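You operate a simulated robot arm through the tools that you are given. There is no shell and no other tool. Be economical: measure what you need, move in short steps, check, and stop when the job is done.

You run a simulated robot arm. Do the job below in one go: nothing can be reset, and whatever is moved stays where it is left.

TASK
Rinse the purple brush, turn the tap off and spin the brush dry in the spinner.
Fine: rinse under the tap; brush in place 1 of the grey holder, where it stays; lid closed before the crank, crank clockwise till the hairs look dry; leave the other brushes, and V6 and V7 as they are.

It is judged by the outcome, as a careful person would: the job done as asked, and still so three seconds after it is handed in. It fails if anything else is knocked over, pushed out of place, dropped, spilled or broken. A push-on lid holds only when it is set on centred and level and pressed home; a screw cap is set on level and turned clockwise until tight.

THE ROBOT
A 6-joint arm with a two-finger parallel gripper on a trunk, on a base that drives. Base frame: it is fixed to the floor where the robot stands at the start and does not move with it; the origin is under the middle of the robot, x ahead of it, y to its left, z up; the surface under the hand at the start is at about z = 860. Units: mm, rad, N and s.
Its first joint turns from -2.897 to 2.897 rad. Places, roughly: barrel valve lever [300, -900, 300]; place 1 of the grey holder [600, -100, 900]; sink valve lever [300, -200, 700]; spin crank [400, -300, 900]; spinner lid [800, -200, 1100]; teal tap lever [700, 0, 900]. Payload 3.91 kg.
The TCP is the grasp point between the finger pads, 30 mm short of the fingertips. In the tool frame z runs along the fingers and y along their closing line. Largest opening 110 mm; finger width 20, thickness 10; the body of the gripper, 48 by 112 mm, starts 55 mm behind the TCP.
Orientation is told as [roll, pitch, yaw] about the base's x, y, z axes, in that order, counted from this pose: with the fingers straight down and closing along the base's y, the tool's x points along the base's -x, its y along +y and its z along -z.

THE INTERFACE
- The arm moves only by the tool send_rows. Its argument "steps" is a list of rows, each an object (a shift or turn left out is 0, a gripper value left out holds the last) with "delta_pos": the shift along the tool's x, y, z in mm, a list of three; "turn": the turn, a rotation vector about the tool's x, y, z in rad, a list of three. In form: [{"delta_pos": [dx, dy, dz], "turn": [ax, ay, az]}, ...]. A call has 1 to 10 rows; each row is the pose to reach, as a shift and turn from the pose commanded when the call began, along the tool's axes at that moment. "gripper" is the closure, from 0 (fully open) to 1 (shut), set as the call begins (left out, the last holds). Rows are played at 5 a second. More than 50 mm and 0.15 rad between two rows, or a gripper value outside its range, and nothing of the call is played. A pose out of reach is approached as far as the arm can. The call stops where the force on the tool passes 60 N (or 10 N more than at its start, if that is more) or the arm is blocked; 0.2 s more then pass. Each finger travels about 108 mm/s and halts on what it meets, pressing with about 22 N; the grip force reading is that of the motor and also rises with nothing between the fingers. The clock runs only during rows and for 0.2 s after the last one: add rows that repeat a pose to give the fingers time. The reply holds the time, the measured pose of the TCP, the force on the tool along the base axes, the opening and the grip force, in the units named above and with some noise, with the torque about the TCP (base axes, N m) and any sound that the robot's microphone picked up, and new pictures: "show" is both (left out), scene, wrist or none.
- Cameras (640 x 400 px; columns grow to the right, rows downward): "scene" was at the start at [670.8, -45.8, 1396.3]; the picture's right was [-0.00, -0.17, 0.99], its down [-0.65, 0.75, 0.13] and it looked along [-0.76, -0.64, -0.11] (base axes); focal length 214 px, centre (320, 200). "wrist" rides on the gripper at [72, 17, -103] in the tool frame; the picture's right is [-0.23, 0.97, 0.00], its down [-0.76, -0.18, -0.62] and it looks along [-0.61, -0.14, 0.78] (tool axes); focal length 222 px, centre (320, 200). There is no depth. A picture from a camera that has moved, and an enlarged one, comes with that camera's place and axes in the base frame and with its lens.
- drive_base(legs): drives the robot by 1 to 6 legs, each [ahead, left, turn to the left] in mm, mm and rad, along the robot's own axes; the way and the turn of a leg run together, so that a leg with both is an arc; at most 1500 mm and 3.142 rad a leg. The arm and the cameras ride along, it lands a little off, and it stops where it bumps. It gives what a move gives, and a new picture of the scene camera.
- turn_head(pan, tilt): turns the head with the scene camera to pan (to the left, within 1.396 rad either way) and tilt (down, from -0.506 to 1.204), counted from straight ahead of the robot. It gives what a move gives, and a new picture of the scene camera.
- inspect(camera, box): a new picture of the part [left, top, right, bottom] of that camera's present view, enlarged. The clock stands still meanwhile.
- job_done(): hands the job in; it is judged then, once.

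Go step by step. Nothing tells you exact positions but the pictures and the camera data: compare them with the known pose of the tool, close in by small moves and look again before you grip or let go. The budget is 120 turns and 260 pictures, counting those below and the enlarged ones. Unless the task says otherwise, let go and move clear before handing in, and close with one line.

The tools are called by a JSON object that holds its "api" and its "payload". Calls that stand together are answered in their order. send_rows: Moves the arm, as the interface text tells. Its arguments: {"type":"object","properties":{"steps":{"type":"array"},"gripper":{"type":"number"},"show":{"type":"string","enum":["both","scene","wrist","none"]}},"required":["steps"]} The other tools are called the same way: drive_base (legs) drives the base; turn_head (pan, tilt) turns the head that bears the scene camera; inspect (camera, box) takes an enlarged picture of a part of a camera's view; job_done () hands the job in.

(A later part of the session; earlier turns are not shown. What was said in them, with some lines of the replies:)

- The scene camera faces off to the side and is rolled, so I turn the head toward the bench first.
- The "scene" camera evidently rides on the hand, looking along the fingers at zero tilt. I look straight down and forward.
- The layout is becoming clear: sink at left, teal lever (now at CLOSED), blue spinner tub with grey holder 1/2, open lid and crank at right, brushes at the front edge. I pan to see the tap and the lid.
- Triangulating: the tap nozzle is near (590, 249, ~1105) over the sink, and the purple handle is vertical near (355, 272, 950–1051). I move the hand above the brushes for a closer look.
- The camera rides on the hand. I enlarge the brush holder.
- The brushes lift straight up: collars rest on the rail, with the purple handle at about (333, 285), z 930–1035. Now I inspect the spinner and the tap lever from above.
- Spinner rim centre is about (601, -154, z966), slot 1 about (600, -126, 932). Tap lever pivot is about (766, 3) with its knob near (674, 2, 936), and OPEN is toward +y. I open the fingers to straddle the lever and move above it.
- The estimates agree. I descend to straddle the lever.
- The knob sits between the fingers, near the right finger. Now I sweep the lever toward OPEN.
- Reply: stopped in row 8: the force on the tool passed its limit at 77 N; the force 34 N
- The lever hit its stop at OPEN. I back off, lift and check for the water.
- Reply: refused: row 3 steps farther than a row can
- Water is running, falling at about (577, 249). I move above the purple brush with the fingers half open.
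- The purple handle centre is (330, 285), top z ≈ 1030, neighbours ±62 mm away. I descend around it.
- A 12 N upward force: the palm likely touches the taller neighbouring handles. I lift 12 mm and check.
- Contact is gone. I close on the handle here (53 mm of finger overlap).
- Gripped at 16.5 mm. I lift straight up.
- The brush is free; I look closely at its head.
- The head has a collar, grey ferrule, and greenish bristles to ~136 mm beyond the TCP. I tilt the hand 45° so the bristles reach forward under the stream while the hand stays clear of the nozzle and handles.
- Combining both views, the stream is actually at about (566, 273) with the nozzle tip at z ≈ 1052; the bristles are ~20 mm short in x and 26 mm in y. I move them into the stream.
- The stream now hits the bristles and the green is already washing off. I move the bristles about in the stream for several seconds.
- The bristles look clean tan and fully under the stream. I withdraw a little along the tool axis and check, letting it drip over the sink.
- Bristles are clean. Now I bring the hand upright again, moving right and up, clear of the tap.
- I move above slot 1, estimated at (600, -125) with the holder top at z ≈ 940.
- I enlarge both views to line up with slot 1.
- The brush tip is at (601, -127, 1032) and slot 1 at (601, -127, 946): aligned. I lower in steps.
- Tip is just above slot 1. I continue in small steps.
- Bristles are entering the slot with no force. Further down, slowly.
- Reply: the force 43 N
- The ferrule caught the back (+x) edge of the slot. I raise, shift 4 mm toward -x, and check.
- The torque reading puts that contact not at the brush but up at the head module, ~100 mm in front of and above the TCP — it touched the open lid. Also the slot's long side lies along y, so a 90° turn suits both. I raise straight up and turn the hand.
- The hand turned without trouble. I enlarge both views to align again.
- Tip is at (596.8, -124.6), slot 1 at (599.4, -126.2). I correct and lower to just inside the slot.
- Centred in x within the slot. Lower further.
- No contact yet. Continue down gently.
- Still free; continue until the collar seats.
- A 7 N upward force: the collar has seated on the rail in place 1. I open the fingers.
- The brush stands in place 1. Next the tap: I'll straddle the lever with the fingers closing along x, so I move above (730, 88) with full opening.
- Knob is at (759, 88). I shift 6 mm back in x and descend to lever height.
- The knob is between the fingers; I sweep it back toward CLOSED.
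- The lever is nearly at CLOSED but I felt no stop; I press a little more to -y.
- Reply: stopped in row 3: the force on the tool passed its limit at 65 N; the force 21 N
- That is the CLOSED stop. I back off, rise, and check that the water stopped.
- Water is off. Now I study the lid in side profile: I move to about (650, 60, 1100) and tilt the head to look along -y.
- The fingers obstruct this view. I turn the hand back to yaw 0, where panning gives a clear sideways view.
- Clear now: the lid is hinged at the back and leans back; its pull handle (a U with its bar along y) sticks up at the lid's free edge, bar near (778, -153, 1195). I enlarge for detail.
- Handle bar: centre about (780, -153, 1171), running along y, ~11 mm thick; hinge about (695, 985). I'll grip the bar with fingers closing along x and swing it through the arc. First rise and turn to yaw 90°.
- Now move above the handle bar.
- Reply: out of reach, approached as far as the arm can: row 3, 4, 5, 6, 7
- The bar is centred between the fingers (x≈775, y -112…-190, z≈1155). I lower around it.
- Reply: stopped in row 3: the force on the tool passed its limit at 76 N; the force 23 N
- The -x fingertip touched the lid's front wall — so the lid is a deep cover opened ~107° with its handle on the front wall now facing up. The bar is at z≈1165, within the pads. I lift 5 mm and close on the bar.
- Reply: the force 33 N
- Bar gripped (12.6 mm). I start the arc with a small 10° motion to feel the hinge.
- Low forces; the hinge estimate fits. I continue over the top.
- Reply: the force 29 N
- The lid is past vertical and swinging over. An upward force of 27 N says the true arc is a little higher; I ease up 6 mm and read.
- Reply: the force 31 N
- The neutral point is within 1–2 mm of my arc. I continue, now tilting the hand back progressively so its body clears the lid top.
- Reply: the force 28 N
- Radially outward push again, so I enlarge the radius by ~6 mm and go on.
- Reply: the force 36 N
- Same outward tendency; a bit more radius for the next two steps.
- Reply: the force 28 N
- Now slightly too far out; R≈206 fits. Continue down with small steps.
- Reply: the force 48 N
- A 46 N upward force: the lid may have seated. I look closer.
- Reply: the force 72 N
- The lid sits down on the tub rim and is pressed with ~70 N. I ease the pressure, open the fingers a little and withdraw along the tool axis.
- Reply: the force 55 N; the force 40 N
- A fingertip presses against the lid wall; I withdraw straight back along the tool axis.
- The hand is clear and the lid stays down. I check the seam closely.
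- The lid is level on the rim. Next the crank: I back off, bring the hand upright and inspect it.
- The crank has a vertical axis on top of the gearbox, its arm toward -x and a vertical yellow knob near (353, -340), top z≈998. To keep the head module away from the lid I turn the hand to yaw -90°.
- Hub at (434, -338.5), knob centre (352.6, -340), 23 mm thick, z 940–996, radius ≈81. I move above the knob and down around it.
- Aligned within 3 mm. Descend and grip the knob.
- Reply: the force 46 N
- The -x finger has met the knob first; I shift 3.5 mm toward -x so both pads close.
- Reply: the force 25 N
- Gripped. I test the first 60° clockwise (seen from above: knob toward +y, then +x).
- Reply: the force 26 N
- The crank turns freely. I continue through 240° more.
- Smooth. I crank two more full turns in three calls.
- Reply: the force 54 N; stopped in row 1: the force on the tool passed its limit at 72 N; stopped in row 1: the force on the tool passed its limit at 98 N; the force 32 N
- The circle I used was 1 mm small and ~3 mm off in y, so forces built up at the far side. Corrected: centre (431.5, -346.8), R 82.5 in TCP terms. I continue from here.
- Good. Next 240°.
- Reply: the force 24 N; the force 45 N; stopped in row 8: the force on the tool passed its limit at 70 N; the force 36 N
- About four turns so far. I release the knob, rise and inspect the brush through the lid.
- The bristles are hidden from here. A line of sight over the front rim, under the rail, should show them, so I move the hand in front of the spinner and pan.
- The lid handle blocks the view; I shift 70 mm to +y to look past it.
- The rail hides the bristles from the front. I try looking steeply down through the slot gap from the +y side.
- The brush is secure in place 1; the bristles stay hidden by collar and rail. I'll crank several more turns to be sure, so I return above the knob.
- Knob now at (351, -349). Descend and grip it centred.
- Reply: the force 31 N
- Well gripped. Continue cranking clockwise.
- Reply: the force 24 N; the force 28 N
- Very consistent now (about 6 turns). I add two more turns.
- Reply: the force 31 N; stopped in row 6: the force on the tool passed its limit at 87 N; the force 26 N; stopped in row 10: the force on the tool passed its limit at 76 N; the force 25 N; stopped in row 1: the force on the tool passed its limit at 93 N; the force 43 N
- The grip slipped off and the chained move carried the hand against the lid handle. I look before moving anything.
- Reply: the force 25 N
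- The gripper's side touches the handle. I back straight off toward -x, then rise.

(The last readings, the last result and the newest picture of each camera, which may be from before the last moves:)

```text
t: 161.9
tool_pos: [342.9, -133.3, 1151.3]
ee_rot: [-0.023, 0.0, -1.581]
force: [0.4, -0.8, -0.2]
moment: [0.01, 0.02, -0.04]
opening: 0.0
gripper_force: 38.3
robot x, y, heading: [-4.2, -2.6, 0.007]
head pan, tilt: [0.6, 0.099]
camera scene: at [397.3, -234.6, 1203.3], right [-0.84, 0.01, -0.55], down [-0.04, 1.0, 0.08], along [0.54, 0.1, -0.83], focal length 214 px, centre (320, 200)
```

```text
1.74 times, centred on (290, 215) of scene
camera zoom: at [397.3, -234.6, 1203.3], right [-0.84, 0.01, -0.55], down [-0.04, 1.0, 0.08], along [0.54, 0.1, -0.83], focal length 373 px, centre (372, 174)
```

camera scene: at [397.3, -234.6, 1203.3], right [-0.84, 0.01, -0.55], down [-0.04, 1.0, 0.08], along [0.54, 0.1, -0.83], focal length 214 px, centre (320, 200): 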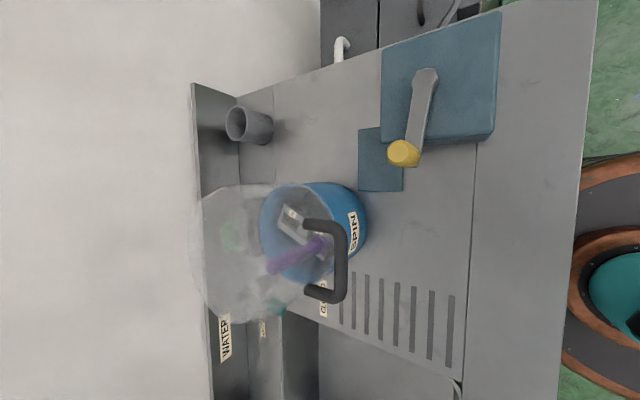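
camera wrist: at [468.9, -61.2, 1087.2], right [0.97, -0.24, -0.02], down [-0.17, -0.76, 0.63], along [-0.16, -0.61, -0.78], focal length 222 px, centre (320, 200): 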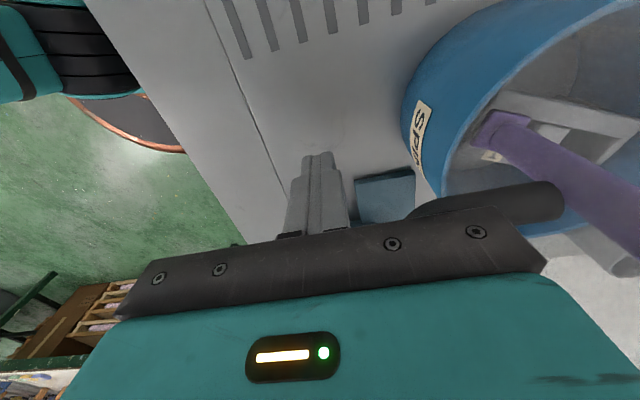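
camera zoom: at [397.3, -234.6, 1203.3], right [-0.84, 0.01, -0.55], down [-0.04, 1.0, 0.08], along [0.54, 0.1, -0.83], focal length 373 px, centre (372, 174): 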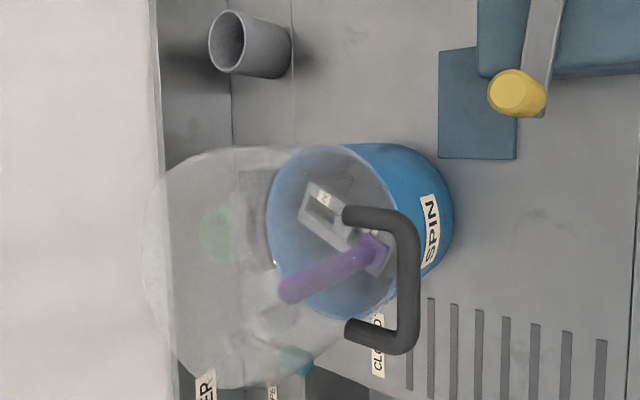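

The lid is still closed and nothing else moved. I check the lid seam and try for the bristles with the holder in this rotated position.

{"api": "inspect", "payload": {"camera": "scene", "box": [255, 175, 375, 275]}}

{"api": "inspect", "payload": {"camera": "wrist", "box": [380, 0, 640, 200]}}

```text
4.00 times, centred on (315, 225) of scene
camera zoom: at [397.3, -234.6, 1203.3], right [-0.84, 0.01, -0.55], down [-0.04, 1.0, 0.08], along [0.54, 0.1, -0.83], focal length 858 px, centre (340, 100)
```

zoom: 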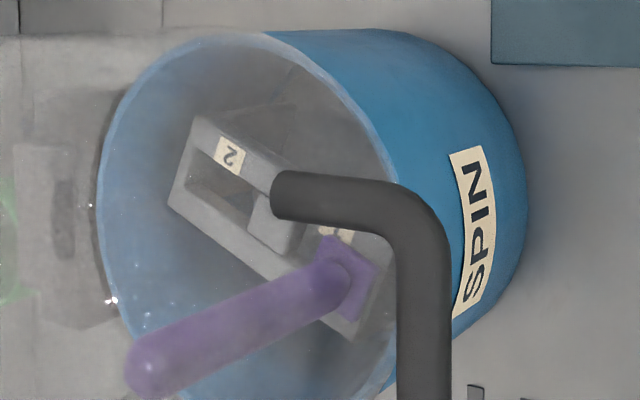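

```text
2.00 times, centred on (510, 100) of wrist
camera zoom: at [363.7, -61.6, 1254.6], right [0.97, -0.24, -0.02], down [-0.17, -0.76, 0.63], along [-0.17, -0.6, -0.78], focal length 444 px, centre (-60, 400)
```

zoom: 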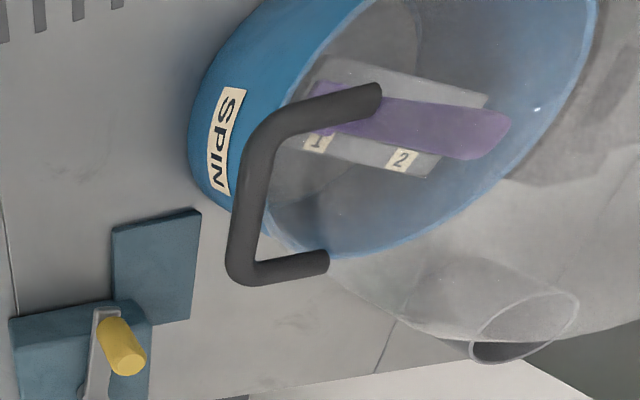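

Water drops are flung on the tub and lid. With the rail turned 45°, a view from the (-x, -y) side should pass beneath the rail to the bristles; I shift the camera there.

{"api": "send_rows", "payload": {"steps": [{"delta_pos": [-38, 3, 6]}, {"delta_pos": [-76, 7, 12]}], "show": "none"}}

{"api": "inspect", "payload": {"camera": "scene", "box": [260, 230, 380, 340]}}

```text
t: 162.5
tool_pos: [347.4, -210.5, 1139.0]
ee_rot: [-0.023, -0.002, -1.579]
force: [-0.2, 0.3, -0.6]
moment: [-0.01, -0.03, -0.02]
opening: 0.2
gripper_force: 38.1
robot x, y, heading: [-4.3, -0.8, 0.002]
head pan, tilt: [0.6, 0.099]
```

```text
3.64 times, centred on (320, 285) of scene
camera zoom: at [403.1, -311.3, 1190.8], right [-0.84, 0.01, -0.55], down [-0.04, 1.0, 0.08], along [0.54, 0.09, -0.83], focal length 780 px, centre (320, -109)
```

zoom: 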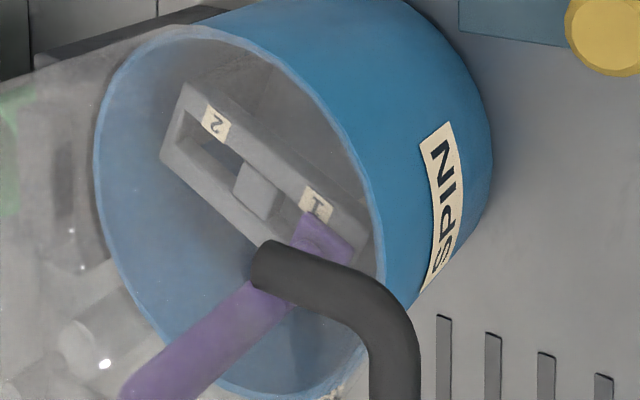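

The rail is a closed box, so the hairs can't be seen in place. For assurance I'll crank a few more turns, one call at a time. The knob is now at about (445, -258).

{"api": "send_rows", "payload": {"steps": [{"delta_pos": [-16, 32, 0]}, {"delta_pos": [-32, 65, 15]}, {"delta_pos": [-47, 97, 45]}], "gripper": 0.42, "show": "none"}}

{"api": "turn_head", "payload": {"pan": 0, "tilt": 0.8}}

{"api": "inspect", "payload": {"camera": "wrist", "box": [200, 0, 480, 220]}}

```text
t: 163.3
tool_pos: [442.9, -256.1, 1090.6]
ee_rot: [-0.022, 0.0, -1.579]
force: [-0.1, 0.4, 0.2]
moment: [-0.04, -0.02, 0.04]
opening: 63.6
gripper_force: 0.0
robot x, y, heading: [-4.5, -0.7, 0.001]
head pan, tilt: [0.6, 0.099]
```

```text
t: 164.4
tool_pos: [443.4, -255.4, 1089.2]
ee_rot: [-0.022, 0.001, -1.582]
force: [0.0, -0.2, 0.6]
moment: [0.0, -0.02, 0.01]
opening: 63.9
gripper_force: 0.1
robot x, y, heading: [-4.4, 1.2, -0.003]
head pan, tilt: [0.0, 0.799]
camera scene: at [447.1, -294.3, 1139.5], right [-1.0, 0.01, 0.02], down [0.02, 0.7, 0.72], along [-0.01, 0.72, -0.7], focal length 214 px, centre (320, 200)
```

scene: 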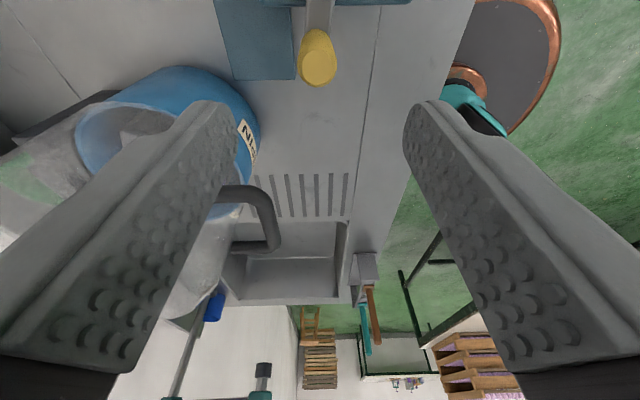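

```text
1.82 times, centred on (340, 110) of wrist
camera zoom: at [464.9, -184.7, 1194.2], right [0.97, -0.24, -0.02], down [-0.17, -0.76, 0.63], along [-0.17, -0.6, -0.78], focal length 404 px, centre (284, 364)
```

zoom: 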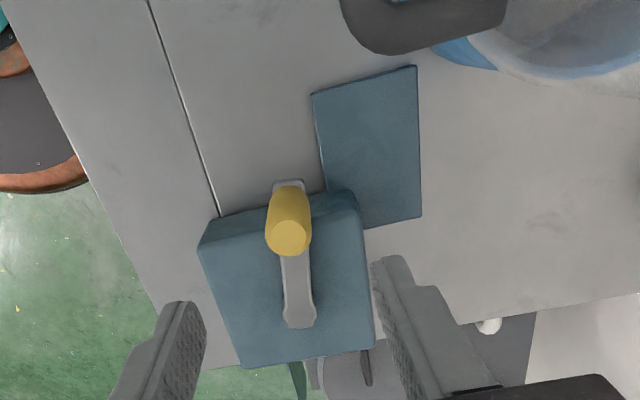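

{"api": "send_rows", "payload": {"steps": [{"delta_pos": [-3, 1, 40], "turn": [0, 0.022, 0]}, {"delta_pos": [-3, 1, 80], "turn": [0, 0.022, 0]}, {"delta_pos": [-3, 1, 108], "turn": [0, 0.022, 0]}, {"delta_pos": [-3, 1, 108], "turn": [0, 0.022, 0]}], "show": "none"}}

{"api": "send_rows", "payload": {"steps": [{"delta_pos": [0, 0, 0]}, {"delta_pos": [0, 0, 0]}, {"delta_pos": [0, 0, 0]}, {"delta_pos": [0, 0, 0]}], "gripper": 1, "show": "scene"}}

```text
t: 165.4
tool_pos: [443.1, -259.7, 982.5]
ee_rot: [-0.022, 0.023, -1.581]
force: [-0.3, -0.2, 0.1]
moment: [-0.01, 0.01, -0.02]
opening: 63.8
gripper_force: 0.1
robot x, y, heading: [-2.1, -2.6, 0.0]
head pan, tilt: [0.0, 0.799]
```

```text
t: 166.4
tool_pos: [444.0, -260.0, 981.9]
ee_rot: [-0.023, 0.021, -1.582]
force: [-0.1, -0.1, -6.8]
moment: [-0.04, -1.98, -0.01]
opening: 24.2
gripper_force: 44.8
robot x, y, heading: [-3.8, 1.4, 0.001]
head pan, tilt: [0.0, 0.799]
camera scene: at [446.8, -298.9, 1030.1], right [-1.0, 0.01, 0.02], down [0.02, 0.68, 0.73], along [-0.01, 0.73, -0.68], focal length 214 px, centre (320, 200)
```

scene: 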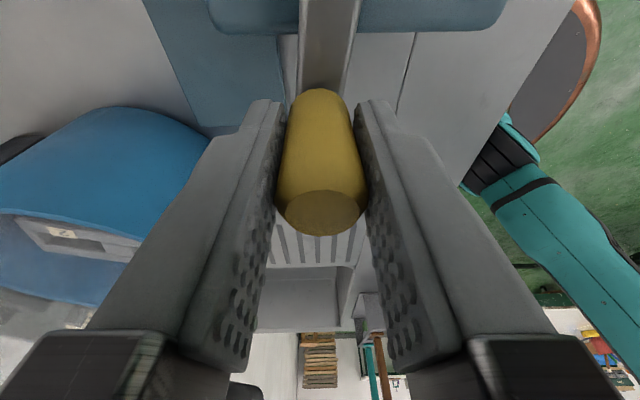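

{"api": "send_rows", "payload": {"steps": [{"delta_pos": [-10.6, 32.3, 0]}, {"delta_pos": [-34.2, 56.8, 0]}, {"delta_pos": [-65.9, 69.6, 0]}, {"delta_pos": [-99.9, 68.4, 0]}, {"delta_pos": [-130.6, 53.4, 0]}, {"delta_pos": [-152.5, 27.3, 0]}, {"delta_pos": [-161.9, -5.5, 0]}, {"delta_pos": [-157.2, -39.2, 0]}, {"delta_pos": [-139.1, -68.2, 0]}, {"delta_pos": [-110.8, -87.2, 0]}], "show": "none"}}

```text
t: 166.8
tool_pos: [473.9, -274.9, 982.9]
ee_rot: [-0.034, 0.024, -1.583]
force: [-21.1, 3.1, 5.4]
moment: [0.32, -1.94, 0.09]
opening: 24.5
gripper_force: 45.7
robot x, y, heading: [-0.1, 0.1, -0.0]
head pan, tilt: [0.0, 0.799]
stopped in row 2: the force on the tool passed its limit at 90 N (the readings are from after the stop); the commanded pose is now the measured one
```

It is blocked again at the same crank angle, so I won't force it; the rotor (geared up about 3:1) has already spun some 25 turns. I release the knob, rise and check the brush and lid.

{"api": "send_rows", "payload": {"steps": [{"delta_pos": [0, 0, 0]}, {"delta_pos": [0, 0, 0]}, {"delta_pos": [0, 0, -40]}, {"delta_pos": [0, 0, -85]}, {"delta_pos": [0, 0, -130]}, {"delta_pos": [0, -20, -170]}, {"delta_pos": [0, -50, -200]}], "gripper": 0.42, "show": "none"}}

{"api": "turn_head", "payload": {"pan": 0.5, "tilt": 0.5}}

{"api": "inspect", "payload": {"camera": "scene", "box": [160, 120, 360, 290]}}

```text
t: 168.4
tool_pos: [432.8, -278.4, 1182.7]
ee_rot: [-0.034, 0.024, -1.58]
force: [0.6, -1.2, 0.0]
moment: [0.02, 0.04, 0.01]
opening: 64.0
gripper_force: 0.1
robot x, y, heading: [-2.0, 0.5, -0.003]
head pan, tilt: [0.0, 0.799]
```

```text
t: 169.4
tool_pos: [434.0, -278.2, 1182.3]
ee_rot: [-0.035, 0.023, -1.582]
force: [0.5, 0.1, 0.0]
moment: [0.02, -0.01, -0.02]
opening: 63.7
gripper_force: 0.2
robot x, y, heading: [-5.9, 1.8, -0.002]
head pan, tilt: [0.499, 0.499]
camera scene: at [480.8, -343.4, 1229.2], right [-0.89, 0.02, -0.45], down [-0.21, 0.87, 0.45], along [0.4, 0.49, -0.77], focal length 214 px, centre (320, 200)
```

scene: 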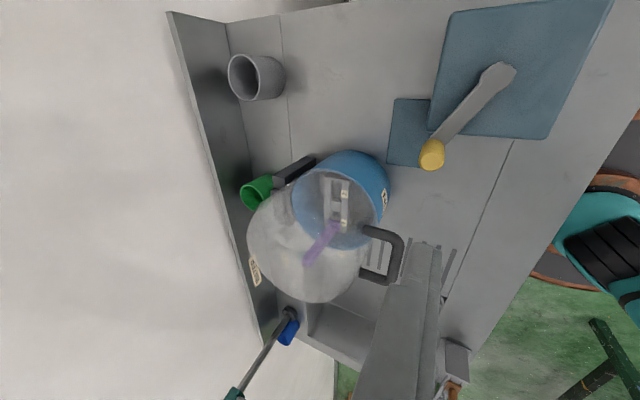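

```text
2.35 times, centred on (260, 205) of scene
camera zoom: at [480.8, -343.4, 1229.2], right [-0.89, 0.02, -0.45], down [-0.21, 0.87, 0.45], along [0.4, 0.49, -0.77], focal length 505 px, centre (461, 188)
```

zoom: 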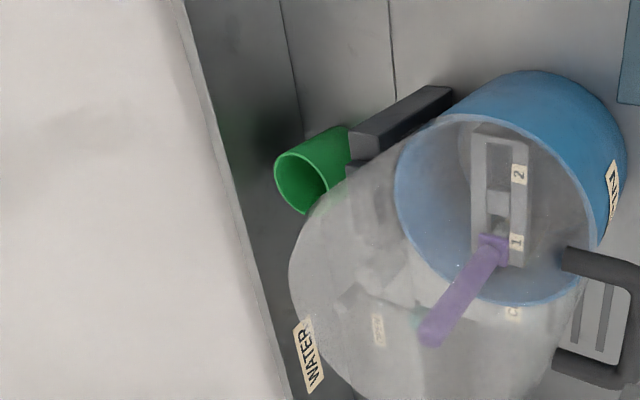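

Brush in place 1, lid closed, crank intact. I try one more view through the handle's opening at ~53° to see the hairs.

{"api": "send_rows", "payload": {"steps": [{"delta_pos": [20, -40, 0]}, {"delta_pos": [50, -75, 0]}, {"delta_pos": [90, -100, 0]}, {"delta_pos": [135, -115, 10]}, {"delta_pos": [180, -118, 30]}, {"delta_pos": [225, -118, 50]}, {"delta_pos": [229, -118, 66]}], "show": "none"}}

{"api": "turn_head", "payload": {"pan": 0.75, "tilt": 0.1}}

{"api": "inspect", "payload": {"camera": "scene", "box": [270, 160, 390, 260]}}

```text
t: 171.0
tool_pos: [312.6, -47.1, 1124.3]
ee_rot: [-0.033, 0.024, -1.581]
force: [0.1, -0.6, 0.5]
moment: [-0.01, 0.0, 0.0]
opening: 64.0
gripper_force: 0.0
robot x, y, heading: [-0.8, -1.1, -0.0]
head pan, tilt: [0.499, 0.499]
```

```text
t: 171.8
tool_pos: [312.8, -47.5, 1123.4]
ee_rot: [-0.032, 0.026, -1.582]
force: [0.6, -0.5, -0.1]
moment: [-0.03, -0.01, 0.0]
opening: 63.8
gripper_force: 0.1
robot x, y, heading: [-2.7, 2.8, 0.005]
head pan, tilt: [0.75, 0.099]
camera scene: at [378.6, -149.9, 1182.3], right [-0.75, 0.02, -0.66], down [-0.06, 0.99, 0.1], along [0.66, 0.11, -0.75], focal length 214 px, centre (320, 200)
```

scene: 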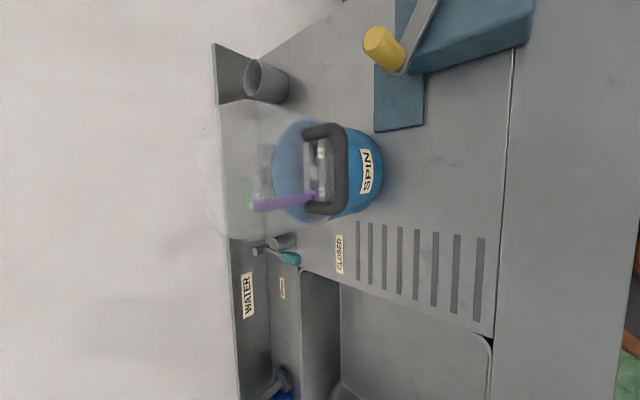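

```text
4.00 times, centred on (330, 210) of scene
camera zoom: at [378.6, -149.9, 1182.3], right [-0.75, 0.02, -0.66], down [-0.06, 0.99, 0.1], along [0.66, 0.11, -0.75], focal length 858 px, centre (280, 160)
```

zoom: 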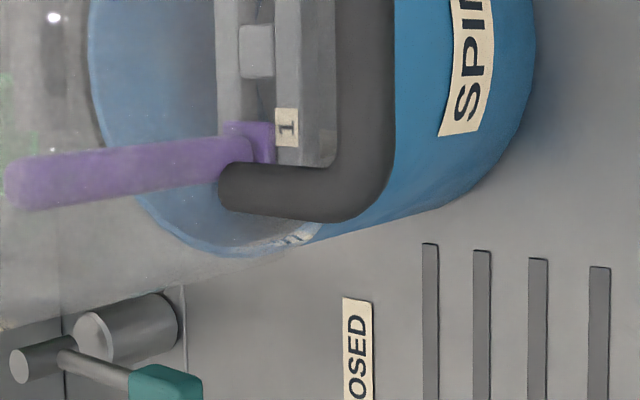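

The rail front is solid. One last steep view from directly above, down through the gap beside the collar.

{"api": "send_rows", "payload": {"steps": [{"delta_pos": [0, 0, -45]}, {"delta_pos": [0, 0, -90]}, {"delta_pos": [-8, 40, -105]}, {"delta_pos": [-16, 85, -105]}, {"delta_pos": [-24, 130, -105]}, {"delta_pos": [-32, 175, -105]}, {"delta_pos": [-40, 215, -105]}, {"delta_pos": [-48, 250, -105]}, {"delta_pos": [-54, 284, -105]}], "show": "none"}}

{"api": "turn_head", "payload": {"pan": 0, "tilt": 0}}

{"api": "inspect", "payload": {"camera": "scene", "box": [285, 220, 365, 290]}}

```text
t: 173.8
tool_pos: [601.5, -105.5, 1218.8]
ee_rot: [-0.032, 0.024, -1.581]
force: [0.4, 0.4, 0.6]
moment: [-0.02, -0.09, -0.01]
opening: 64.0
gripper_force: 0.2
robot x, y, heading: [-0.6, 6.8, -0.002]
head pan, tilt: [0.75, 0.099]
```

```text
t: 174.9
tool_pos: [601.7, -103.9, 1218.4]
ee_rot: [-0.03, 0.024, -1.58]
force: [-0.1, 0.0, -0.5]
moment: [-0.03, 0.02, 0.0]
opening: 63.6
gripper_force: 0.0
robot x, y, heading: [-5.2, 0.7, 0.004]
head pan, tilt: [0.0, 0.0]
camera scene: at [604.0, -215.8, 1256.3], right [-1.0, 0.01, 0.03], down [0.01, 1.0, 0.02], along [-0.03, 0.02, -1.0], focal length 214 px, centre (320, 200)
```

scene: 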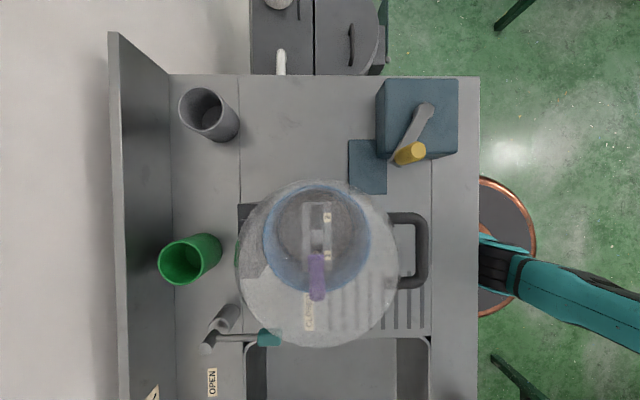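

```text
5.71 times, centred on (325, 255) of scene
camera zoom: at [604.0, -215.8, 1256.3], right [-1.0, 0.01, 0.03], down [0.01, 1.0, 0.02], along [-0.03, 0.02, -1.0], focal length 1226 px, centre (291, -114)
```

zoom: 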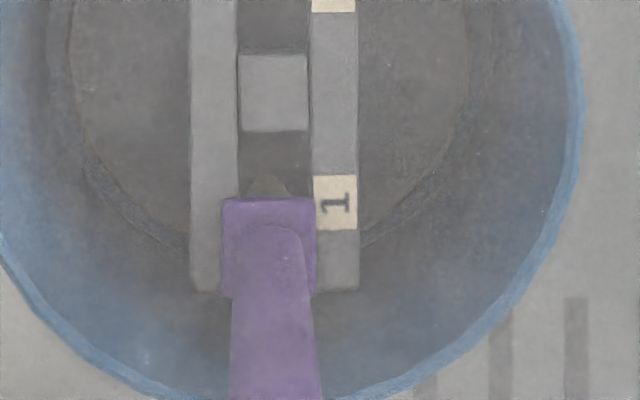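

The hair tips now show just past the collar. I move the camera further toward -y for a better look at their colour.

{"api": "send_rows", "payload": {"steps": [{"delta_pos": [-40, 0, 0]}, {"delta_pos": [-75, 0, 0]}], "show": "none"}}

{"api": "inspect", "payload": {"camera": "scene", "box": [290, 270, 350, 322]}}

```text
t: 175.5
tool_pos: [599.9, -179.7, 1218.5]
ee_rot: [-0.032, 0.024, -1.582]
force: [0.3, 1.1, 0.4]
moment: [0.0, -0.04, -0.02]
opening: 63.9
gripper_force: 0.0
robot x, y, heading: [-2.3, -2.4, -0.0]
head pan, tilt: [0.0, 0.0]
```

```text
7.69 times, centred on (320, 296) of scene
camera zoom: at [602.3, -289.8, 1254.6], right [-1.0, 0.01, 0.03], down [0.01, 1.0, 0.02], along [-0.03, 0.02, -1.0], focal length 1650 px, centre (320, -538)
```

zoom: 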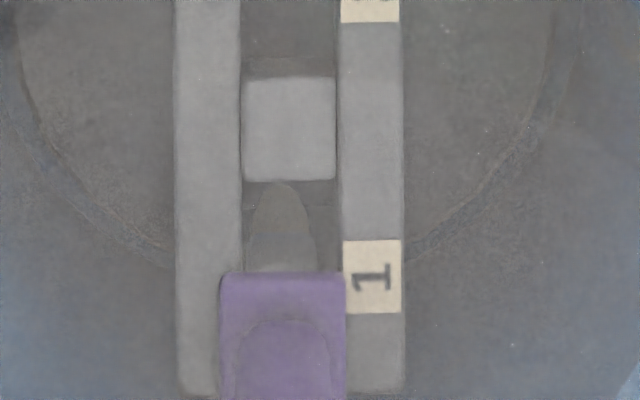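

The hairs are visible now, but I can't judge wet from dry without a comparison. I'll crank further and compare this same view; first back above the knob at (476.6, -270.7), levelling the hand.

{"api": "send_rows", "payload": {"steps": [{"delta_pos": [-23, -31, 0], "turn": [-0.032, -0.024, 0]}, {"delta_pos": [-46, -62, 0], "turn": [-0.032, -0.024, 0]}, {"delta_pos": [-69, -93, 0], "turn": [-0.032, -0.024, 0]}, {"delta_pos": [-91, -123.4, 0], "turn": [-0.032, -0.024, 0]}, {"delta_pos": [-91, -123.4, 45], "turn": [-0.032, -0.024, 0]}, {"delta_pos": [-91, -123.4, 90], "turn": [-0.032, -0.024, 0]}, {"delta_pos": [-91, -123.4, 128], "turn": [-0.032, -0.024, 0]}], "show": "none"}}

{"api": "turn_head", "payload": {"pan": 0, "tilt": 0.8}}

{"api": "inspect", "payload": {"camera": "wrist", "box": [200, 0, 480, 220]}}

```text
t: 177.1
tool_pos: [472.1, -268.9, 1092.4]
ee_rot: [0.001, 0.0, -1.58]
force: [0.9, 0.8, -0.8]
moment: [-0.01, -0.02, 0.04]
opening: 63.6
gripper_force: 0.0
robot x, y, heading: [-4.9, 4.1, 0.001]
head pan, tilt: [0.0, 0.0]
```

```text
t: 178.3
tool_pos: [471.7, -269.1, 1093.3]
ee_rot: [0.001, 0.0, -1.582]
force: [-0.3, 0.1, -0.2]
moment: [0.0, -0.01, 0.02]
opening: 63.7
gripper_force: 0.1
robot x, y, heading: [-2.3, 2.2, -0.001]
head pan, tilt: [0.0, 0.799]
camera scene: at [474.1, -306.0, 1142.0], right [-1.0, 0.01, 0.0], down [0.01, 0.7, 0.72], along [0.01, 0.72, -0.7], focal length 214 px, centre (320, 200)
```

scene: 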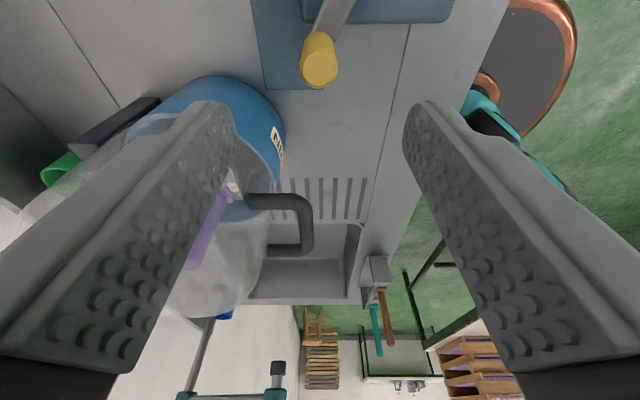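

```text
1.82 times, centred on (340, 110) of wrist
camera zoom: at [490.7, -196.3, 1197.1], right [0.97, -0.24, 0.0], down [-0.19, -0.76, 0.62], along [-0.15, -0.61, -0.78], focal length 404 px, centre (284, 364)
```

zoom: 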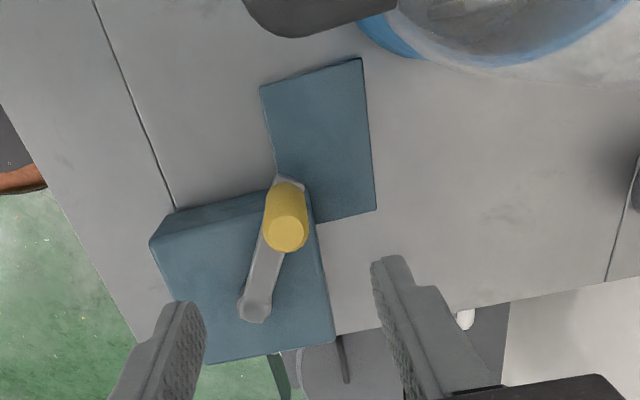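

{"api": "send_rows", "payload": {"steps": [{"delta_pos": [-1, 2, 40]}, {"delta_pos": [-1, 2, 80]}, {"delta_pos": [-1, 2, 111]}, {"delta_pos": [-1, 2, 111]}], "show": "none"}}

{"api": "send_rows", "payload": {"steps": [{"delta_pos": [0, 0, 0]}, {"delta_pos": [0, 0, 0]}, {"delta_pos": [0, 0, 0]}, {"delta_pos": [0, 0, 0]}], "gripper": 1, "show": "both"}}

```text
t: 179.3
tool_pos: [473.0, -269.2, 981.2]
ee_rot: [0.001, 0.001, -1.58]
force: [0.8, 0.6, -0.4]
moment: [0.0, 0.0, -0.03]
opening: 63.7
gripper_force: 0.0
robot x, y, heading: [-2.7, 1.7, 0.001]
head pan, tilt: [0.0, 0.799]
```

```text
t: 180.3
tool_pos: [472.1, -269.5, 981.4]
ee_rot: [0.001, 0.0, -1.58]
force: [-4.9, 0.9, -5.7]
moment: [-0.26, -0.03, 0.0]
opening: 23.5
gripper_force: 45.0
robot x, y, heading: [-1.4, 3.2, 0.002]
head pan, tilt: [0.0, 0.799]
camera scene: at [475.1, -306.8, 1031.2], right [-1.0, 0.01, 0.0], down [0.01, 0.7, 0.72], along [0.01, 0.72, -0.7], focal length 214 px, centre (320, 200)
camera wrist: at [491.8, -197.2, 1086.2], right [0.97, -0.24, 0.0], down [-0.18, -0.76, 0.62], along [-0.15, -0.61, -0.78], focal length 222 px, centre (320, 200)
```

scene: 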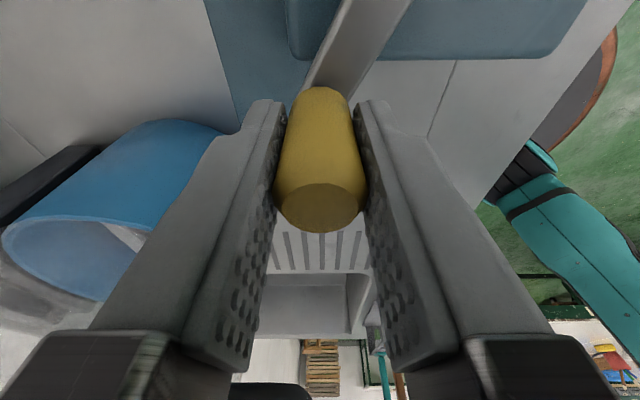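
wrist: 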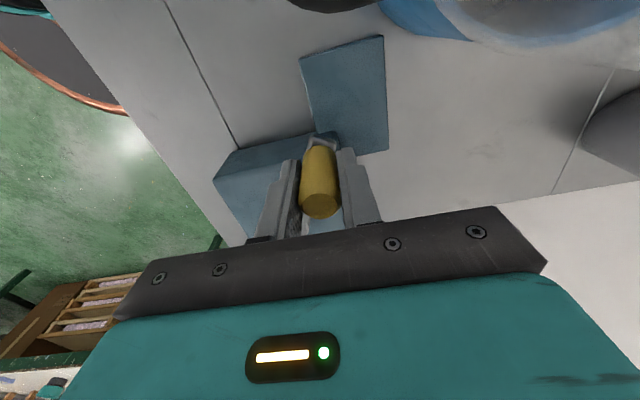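

Gripped and level. I try a gentle 24° clockwise in small steps.

{"api": "send_rows", "payload": {"steps": [{"delta_pos": [-6.6, 9.4, 0]}, {"delta_pos": [-14.4, 17.7, 0]}, {"delta_pos": [-23.2, 24.9, 0]}], "show": "none"}}

```text
t: 180.6
tool_pos: [473.6, -272.9, 982.0]
ee_rot: [-0.008, 0.003, -1.582]
force: [-25.0, 8.2, 10.4]
moment: [0.85, -0.45, 0.09]
opening: 23.9
gripper_force: 45.1
robot x, y, heading: [-8.8, 3.3, -0.002]
head pan, tilt: [0.0, 0.799]
stopped in row 1: the force on the tool passed its limit at 85 N (the readings are from after the stop); the commanded pose is now the measured one
```

The stop is hard and coincides with exactly 25 rotor turns (8⅓ crank turns × 3): the spinner has reached the end of its travel, so there is nothing more to gain. I release, rise clear and make a final check of the hairs.

{"api": "send_rows", "payload": {"steps": [{"delta_pos": [0, 0, 0]}, {"delta_pos": [0, 0, 0]}, {"delta_pos": [0, 0, -40]}, {"delta_pos": [0, 0, -85]}, {"delta_pos": [0, 0, -130]}, {"delta_pos": [0, 0, -175]}, {"delta_pos": [0, 0, -220]}], "gripper": 0.42, "show": "none"}}

{"api": "send_rows", "payload": {"steps": [{"delta_pos": [22, 32, -8]}, {"delta_pos": [45, 64, -15]}, {"delta_pos": [68, 96, -18]}, {"delta_pos": [92, 127, -18]}], "show": "none"}}

{"api": "turn_head", "payload": {"pan": 0, "tilt": 0}}

{"api": "inspect", "payload": {"camera": "scene", "box": [290, 250, 370, 330]}}

```text
t: 182.2
tool_pos: [478.7, -274.7, 1203.2]
ee_rot: [-0.008, 0.003, -1.582]
force: [0.2, -0.6, -0.6]
moment: [0.0, 0.03, -0.01]
opening: 63.8
gripper_force: 0.1
robot x, y, heading: [-5.2, 5.2, 0.001]
head pan, tilt: [0.0, 0.799]
```

```text
t: 183.2
tool_pos: [606.9, -184.8, 1216.9]
ee_rot: [-0.008, 0.004, -1.582]
force: [0.1, 0.8, 0.1]
moment: [0.03, -0.08, 0.0]
opening: 64.1
gripper_force: 0.0
robot x, y, heading: [0.2, 0.8, 0.003]
head pan, tilt: [0.0, 0.799]
```

```text
t: 184.4
tool_pos: [606.6, -184.1, 1217.1]
ee_rot: [-0.01, 0.003, -1.581]
force: [-0.4, 0.4, 0.5]
moment: [-0.03, -0.03, 0.0]
opening: 64.1
gripper_force: 0.0
robot x, y, heading: [-1.3, 3.0, 0.001]
head pan, tilt: [0.0, 0.0]
camera scene: at [608.3, -294.2, 1256.4], right [-1.0, 0.01, 0.01], down [0.01, 1.0, 0.0], along [-0.01, 0.0, -1.0], focal length 214 px, centre (320, 200)
```

scene: 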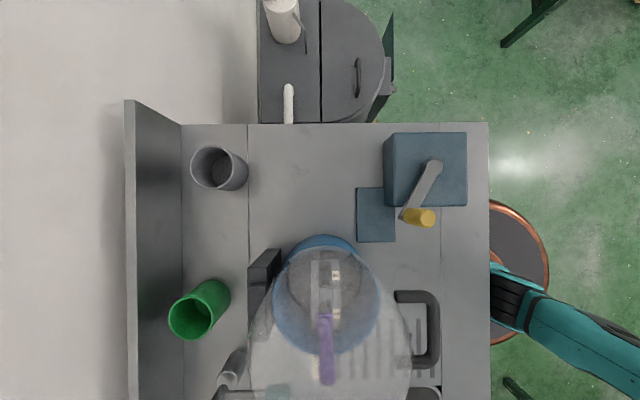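

```text
5.00 times, centred on (330, 290) of scene
camera zoom: at [608.3, -294.2, 1256.4], right [-1.0, 0.01, 0.01], down [0.01, 1.0, 0.0], along [-0.01, 0.0, -1.0], focal length 1072 px, centre (270, -250)
```

zoom: 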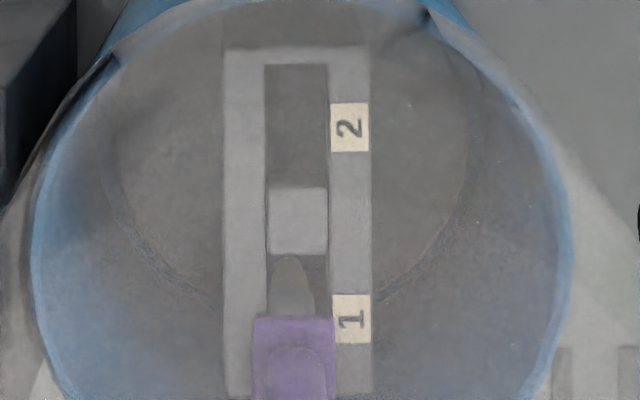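

The hairs now look pale and dry, the brush stands in place 1 under the closed lid, the tap is off and the other brushes are untouched. I move the hand clear and take a last overview.

{"api": "send_rows", "payload": {"steps": [{"delta_pos": [40, -20, -20]}, {"delta_pos": [80, -40, -30]}, {"delta_pos": [120, -65, -30]}, {"delta_pos": [160, -90, -30]}, {"delta_pos": [195, -120, -30]}, {"delta_pos": [220, -160, -30]}], "show": "none"}}

{"api": "turn_head", "payload": {"pan": 0.3, "tilt": 0.1}}

```text
t: 185.8
tool_pos: [451.4, 39.0, 1248.4]
ee_rot: [-0.012, 0.003, -1.585]
force: [0.6, 0.3, -0.6]
moment: [0.02, 0.09, 0.0]
opening: 63.6
gripper_force: 0.2
robot x, y, heading: [-8.6, 1.8, -0.002]
head pan, tilt: [0.0, 0.0]
```

```text
t: 186.6
tool_pos: [452.3, 38.3, 1247.2]
ee_rot: [-0.008, 0.004, -1.581]
force: [0.3, 0.4, 0.1]
moment: [0.06, -0.03, 0.04]
opening: 63.8
gripper_force: 0.0
robot x, y, heading: [-1.8, 0.1, -0.001]
head pan, tilt: [0.3, 0.099]
camera scene: at [480.9, -62.3, 1289.1], right [-0.96, 0.01, -0.29], down [-0.02, 1.0, 0.1], along [0.29, 0.1, -0.95], focal length 214 px, centre (320, 200)
```

scene: 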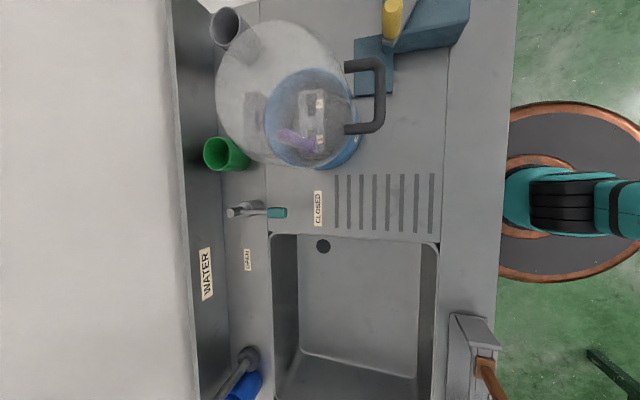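

All is in order: tap lever at CLOSED with no water running, lid closed, brush in place 1. I hand in.

{"api": "job_done", "payload": {}}

```text
The job is handed in.
```

The purple brush is rinsed and spun under the closed lid, and stays in place 1 of the grey holder; the tap is off, and I left the other brushes, V6 and V7 alone. The hairs look dry, but I could judge that only through the lid. I cranked clockwise about 8⅓ turns until it stopped hard; near the end the grip slipped off the knob and the hand knocked the lid handle, but the lid stayed closed.
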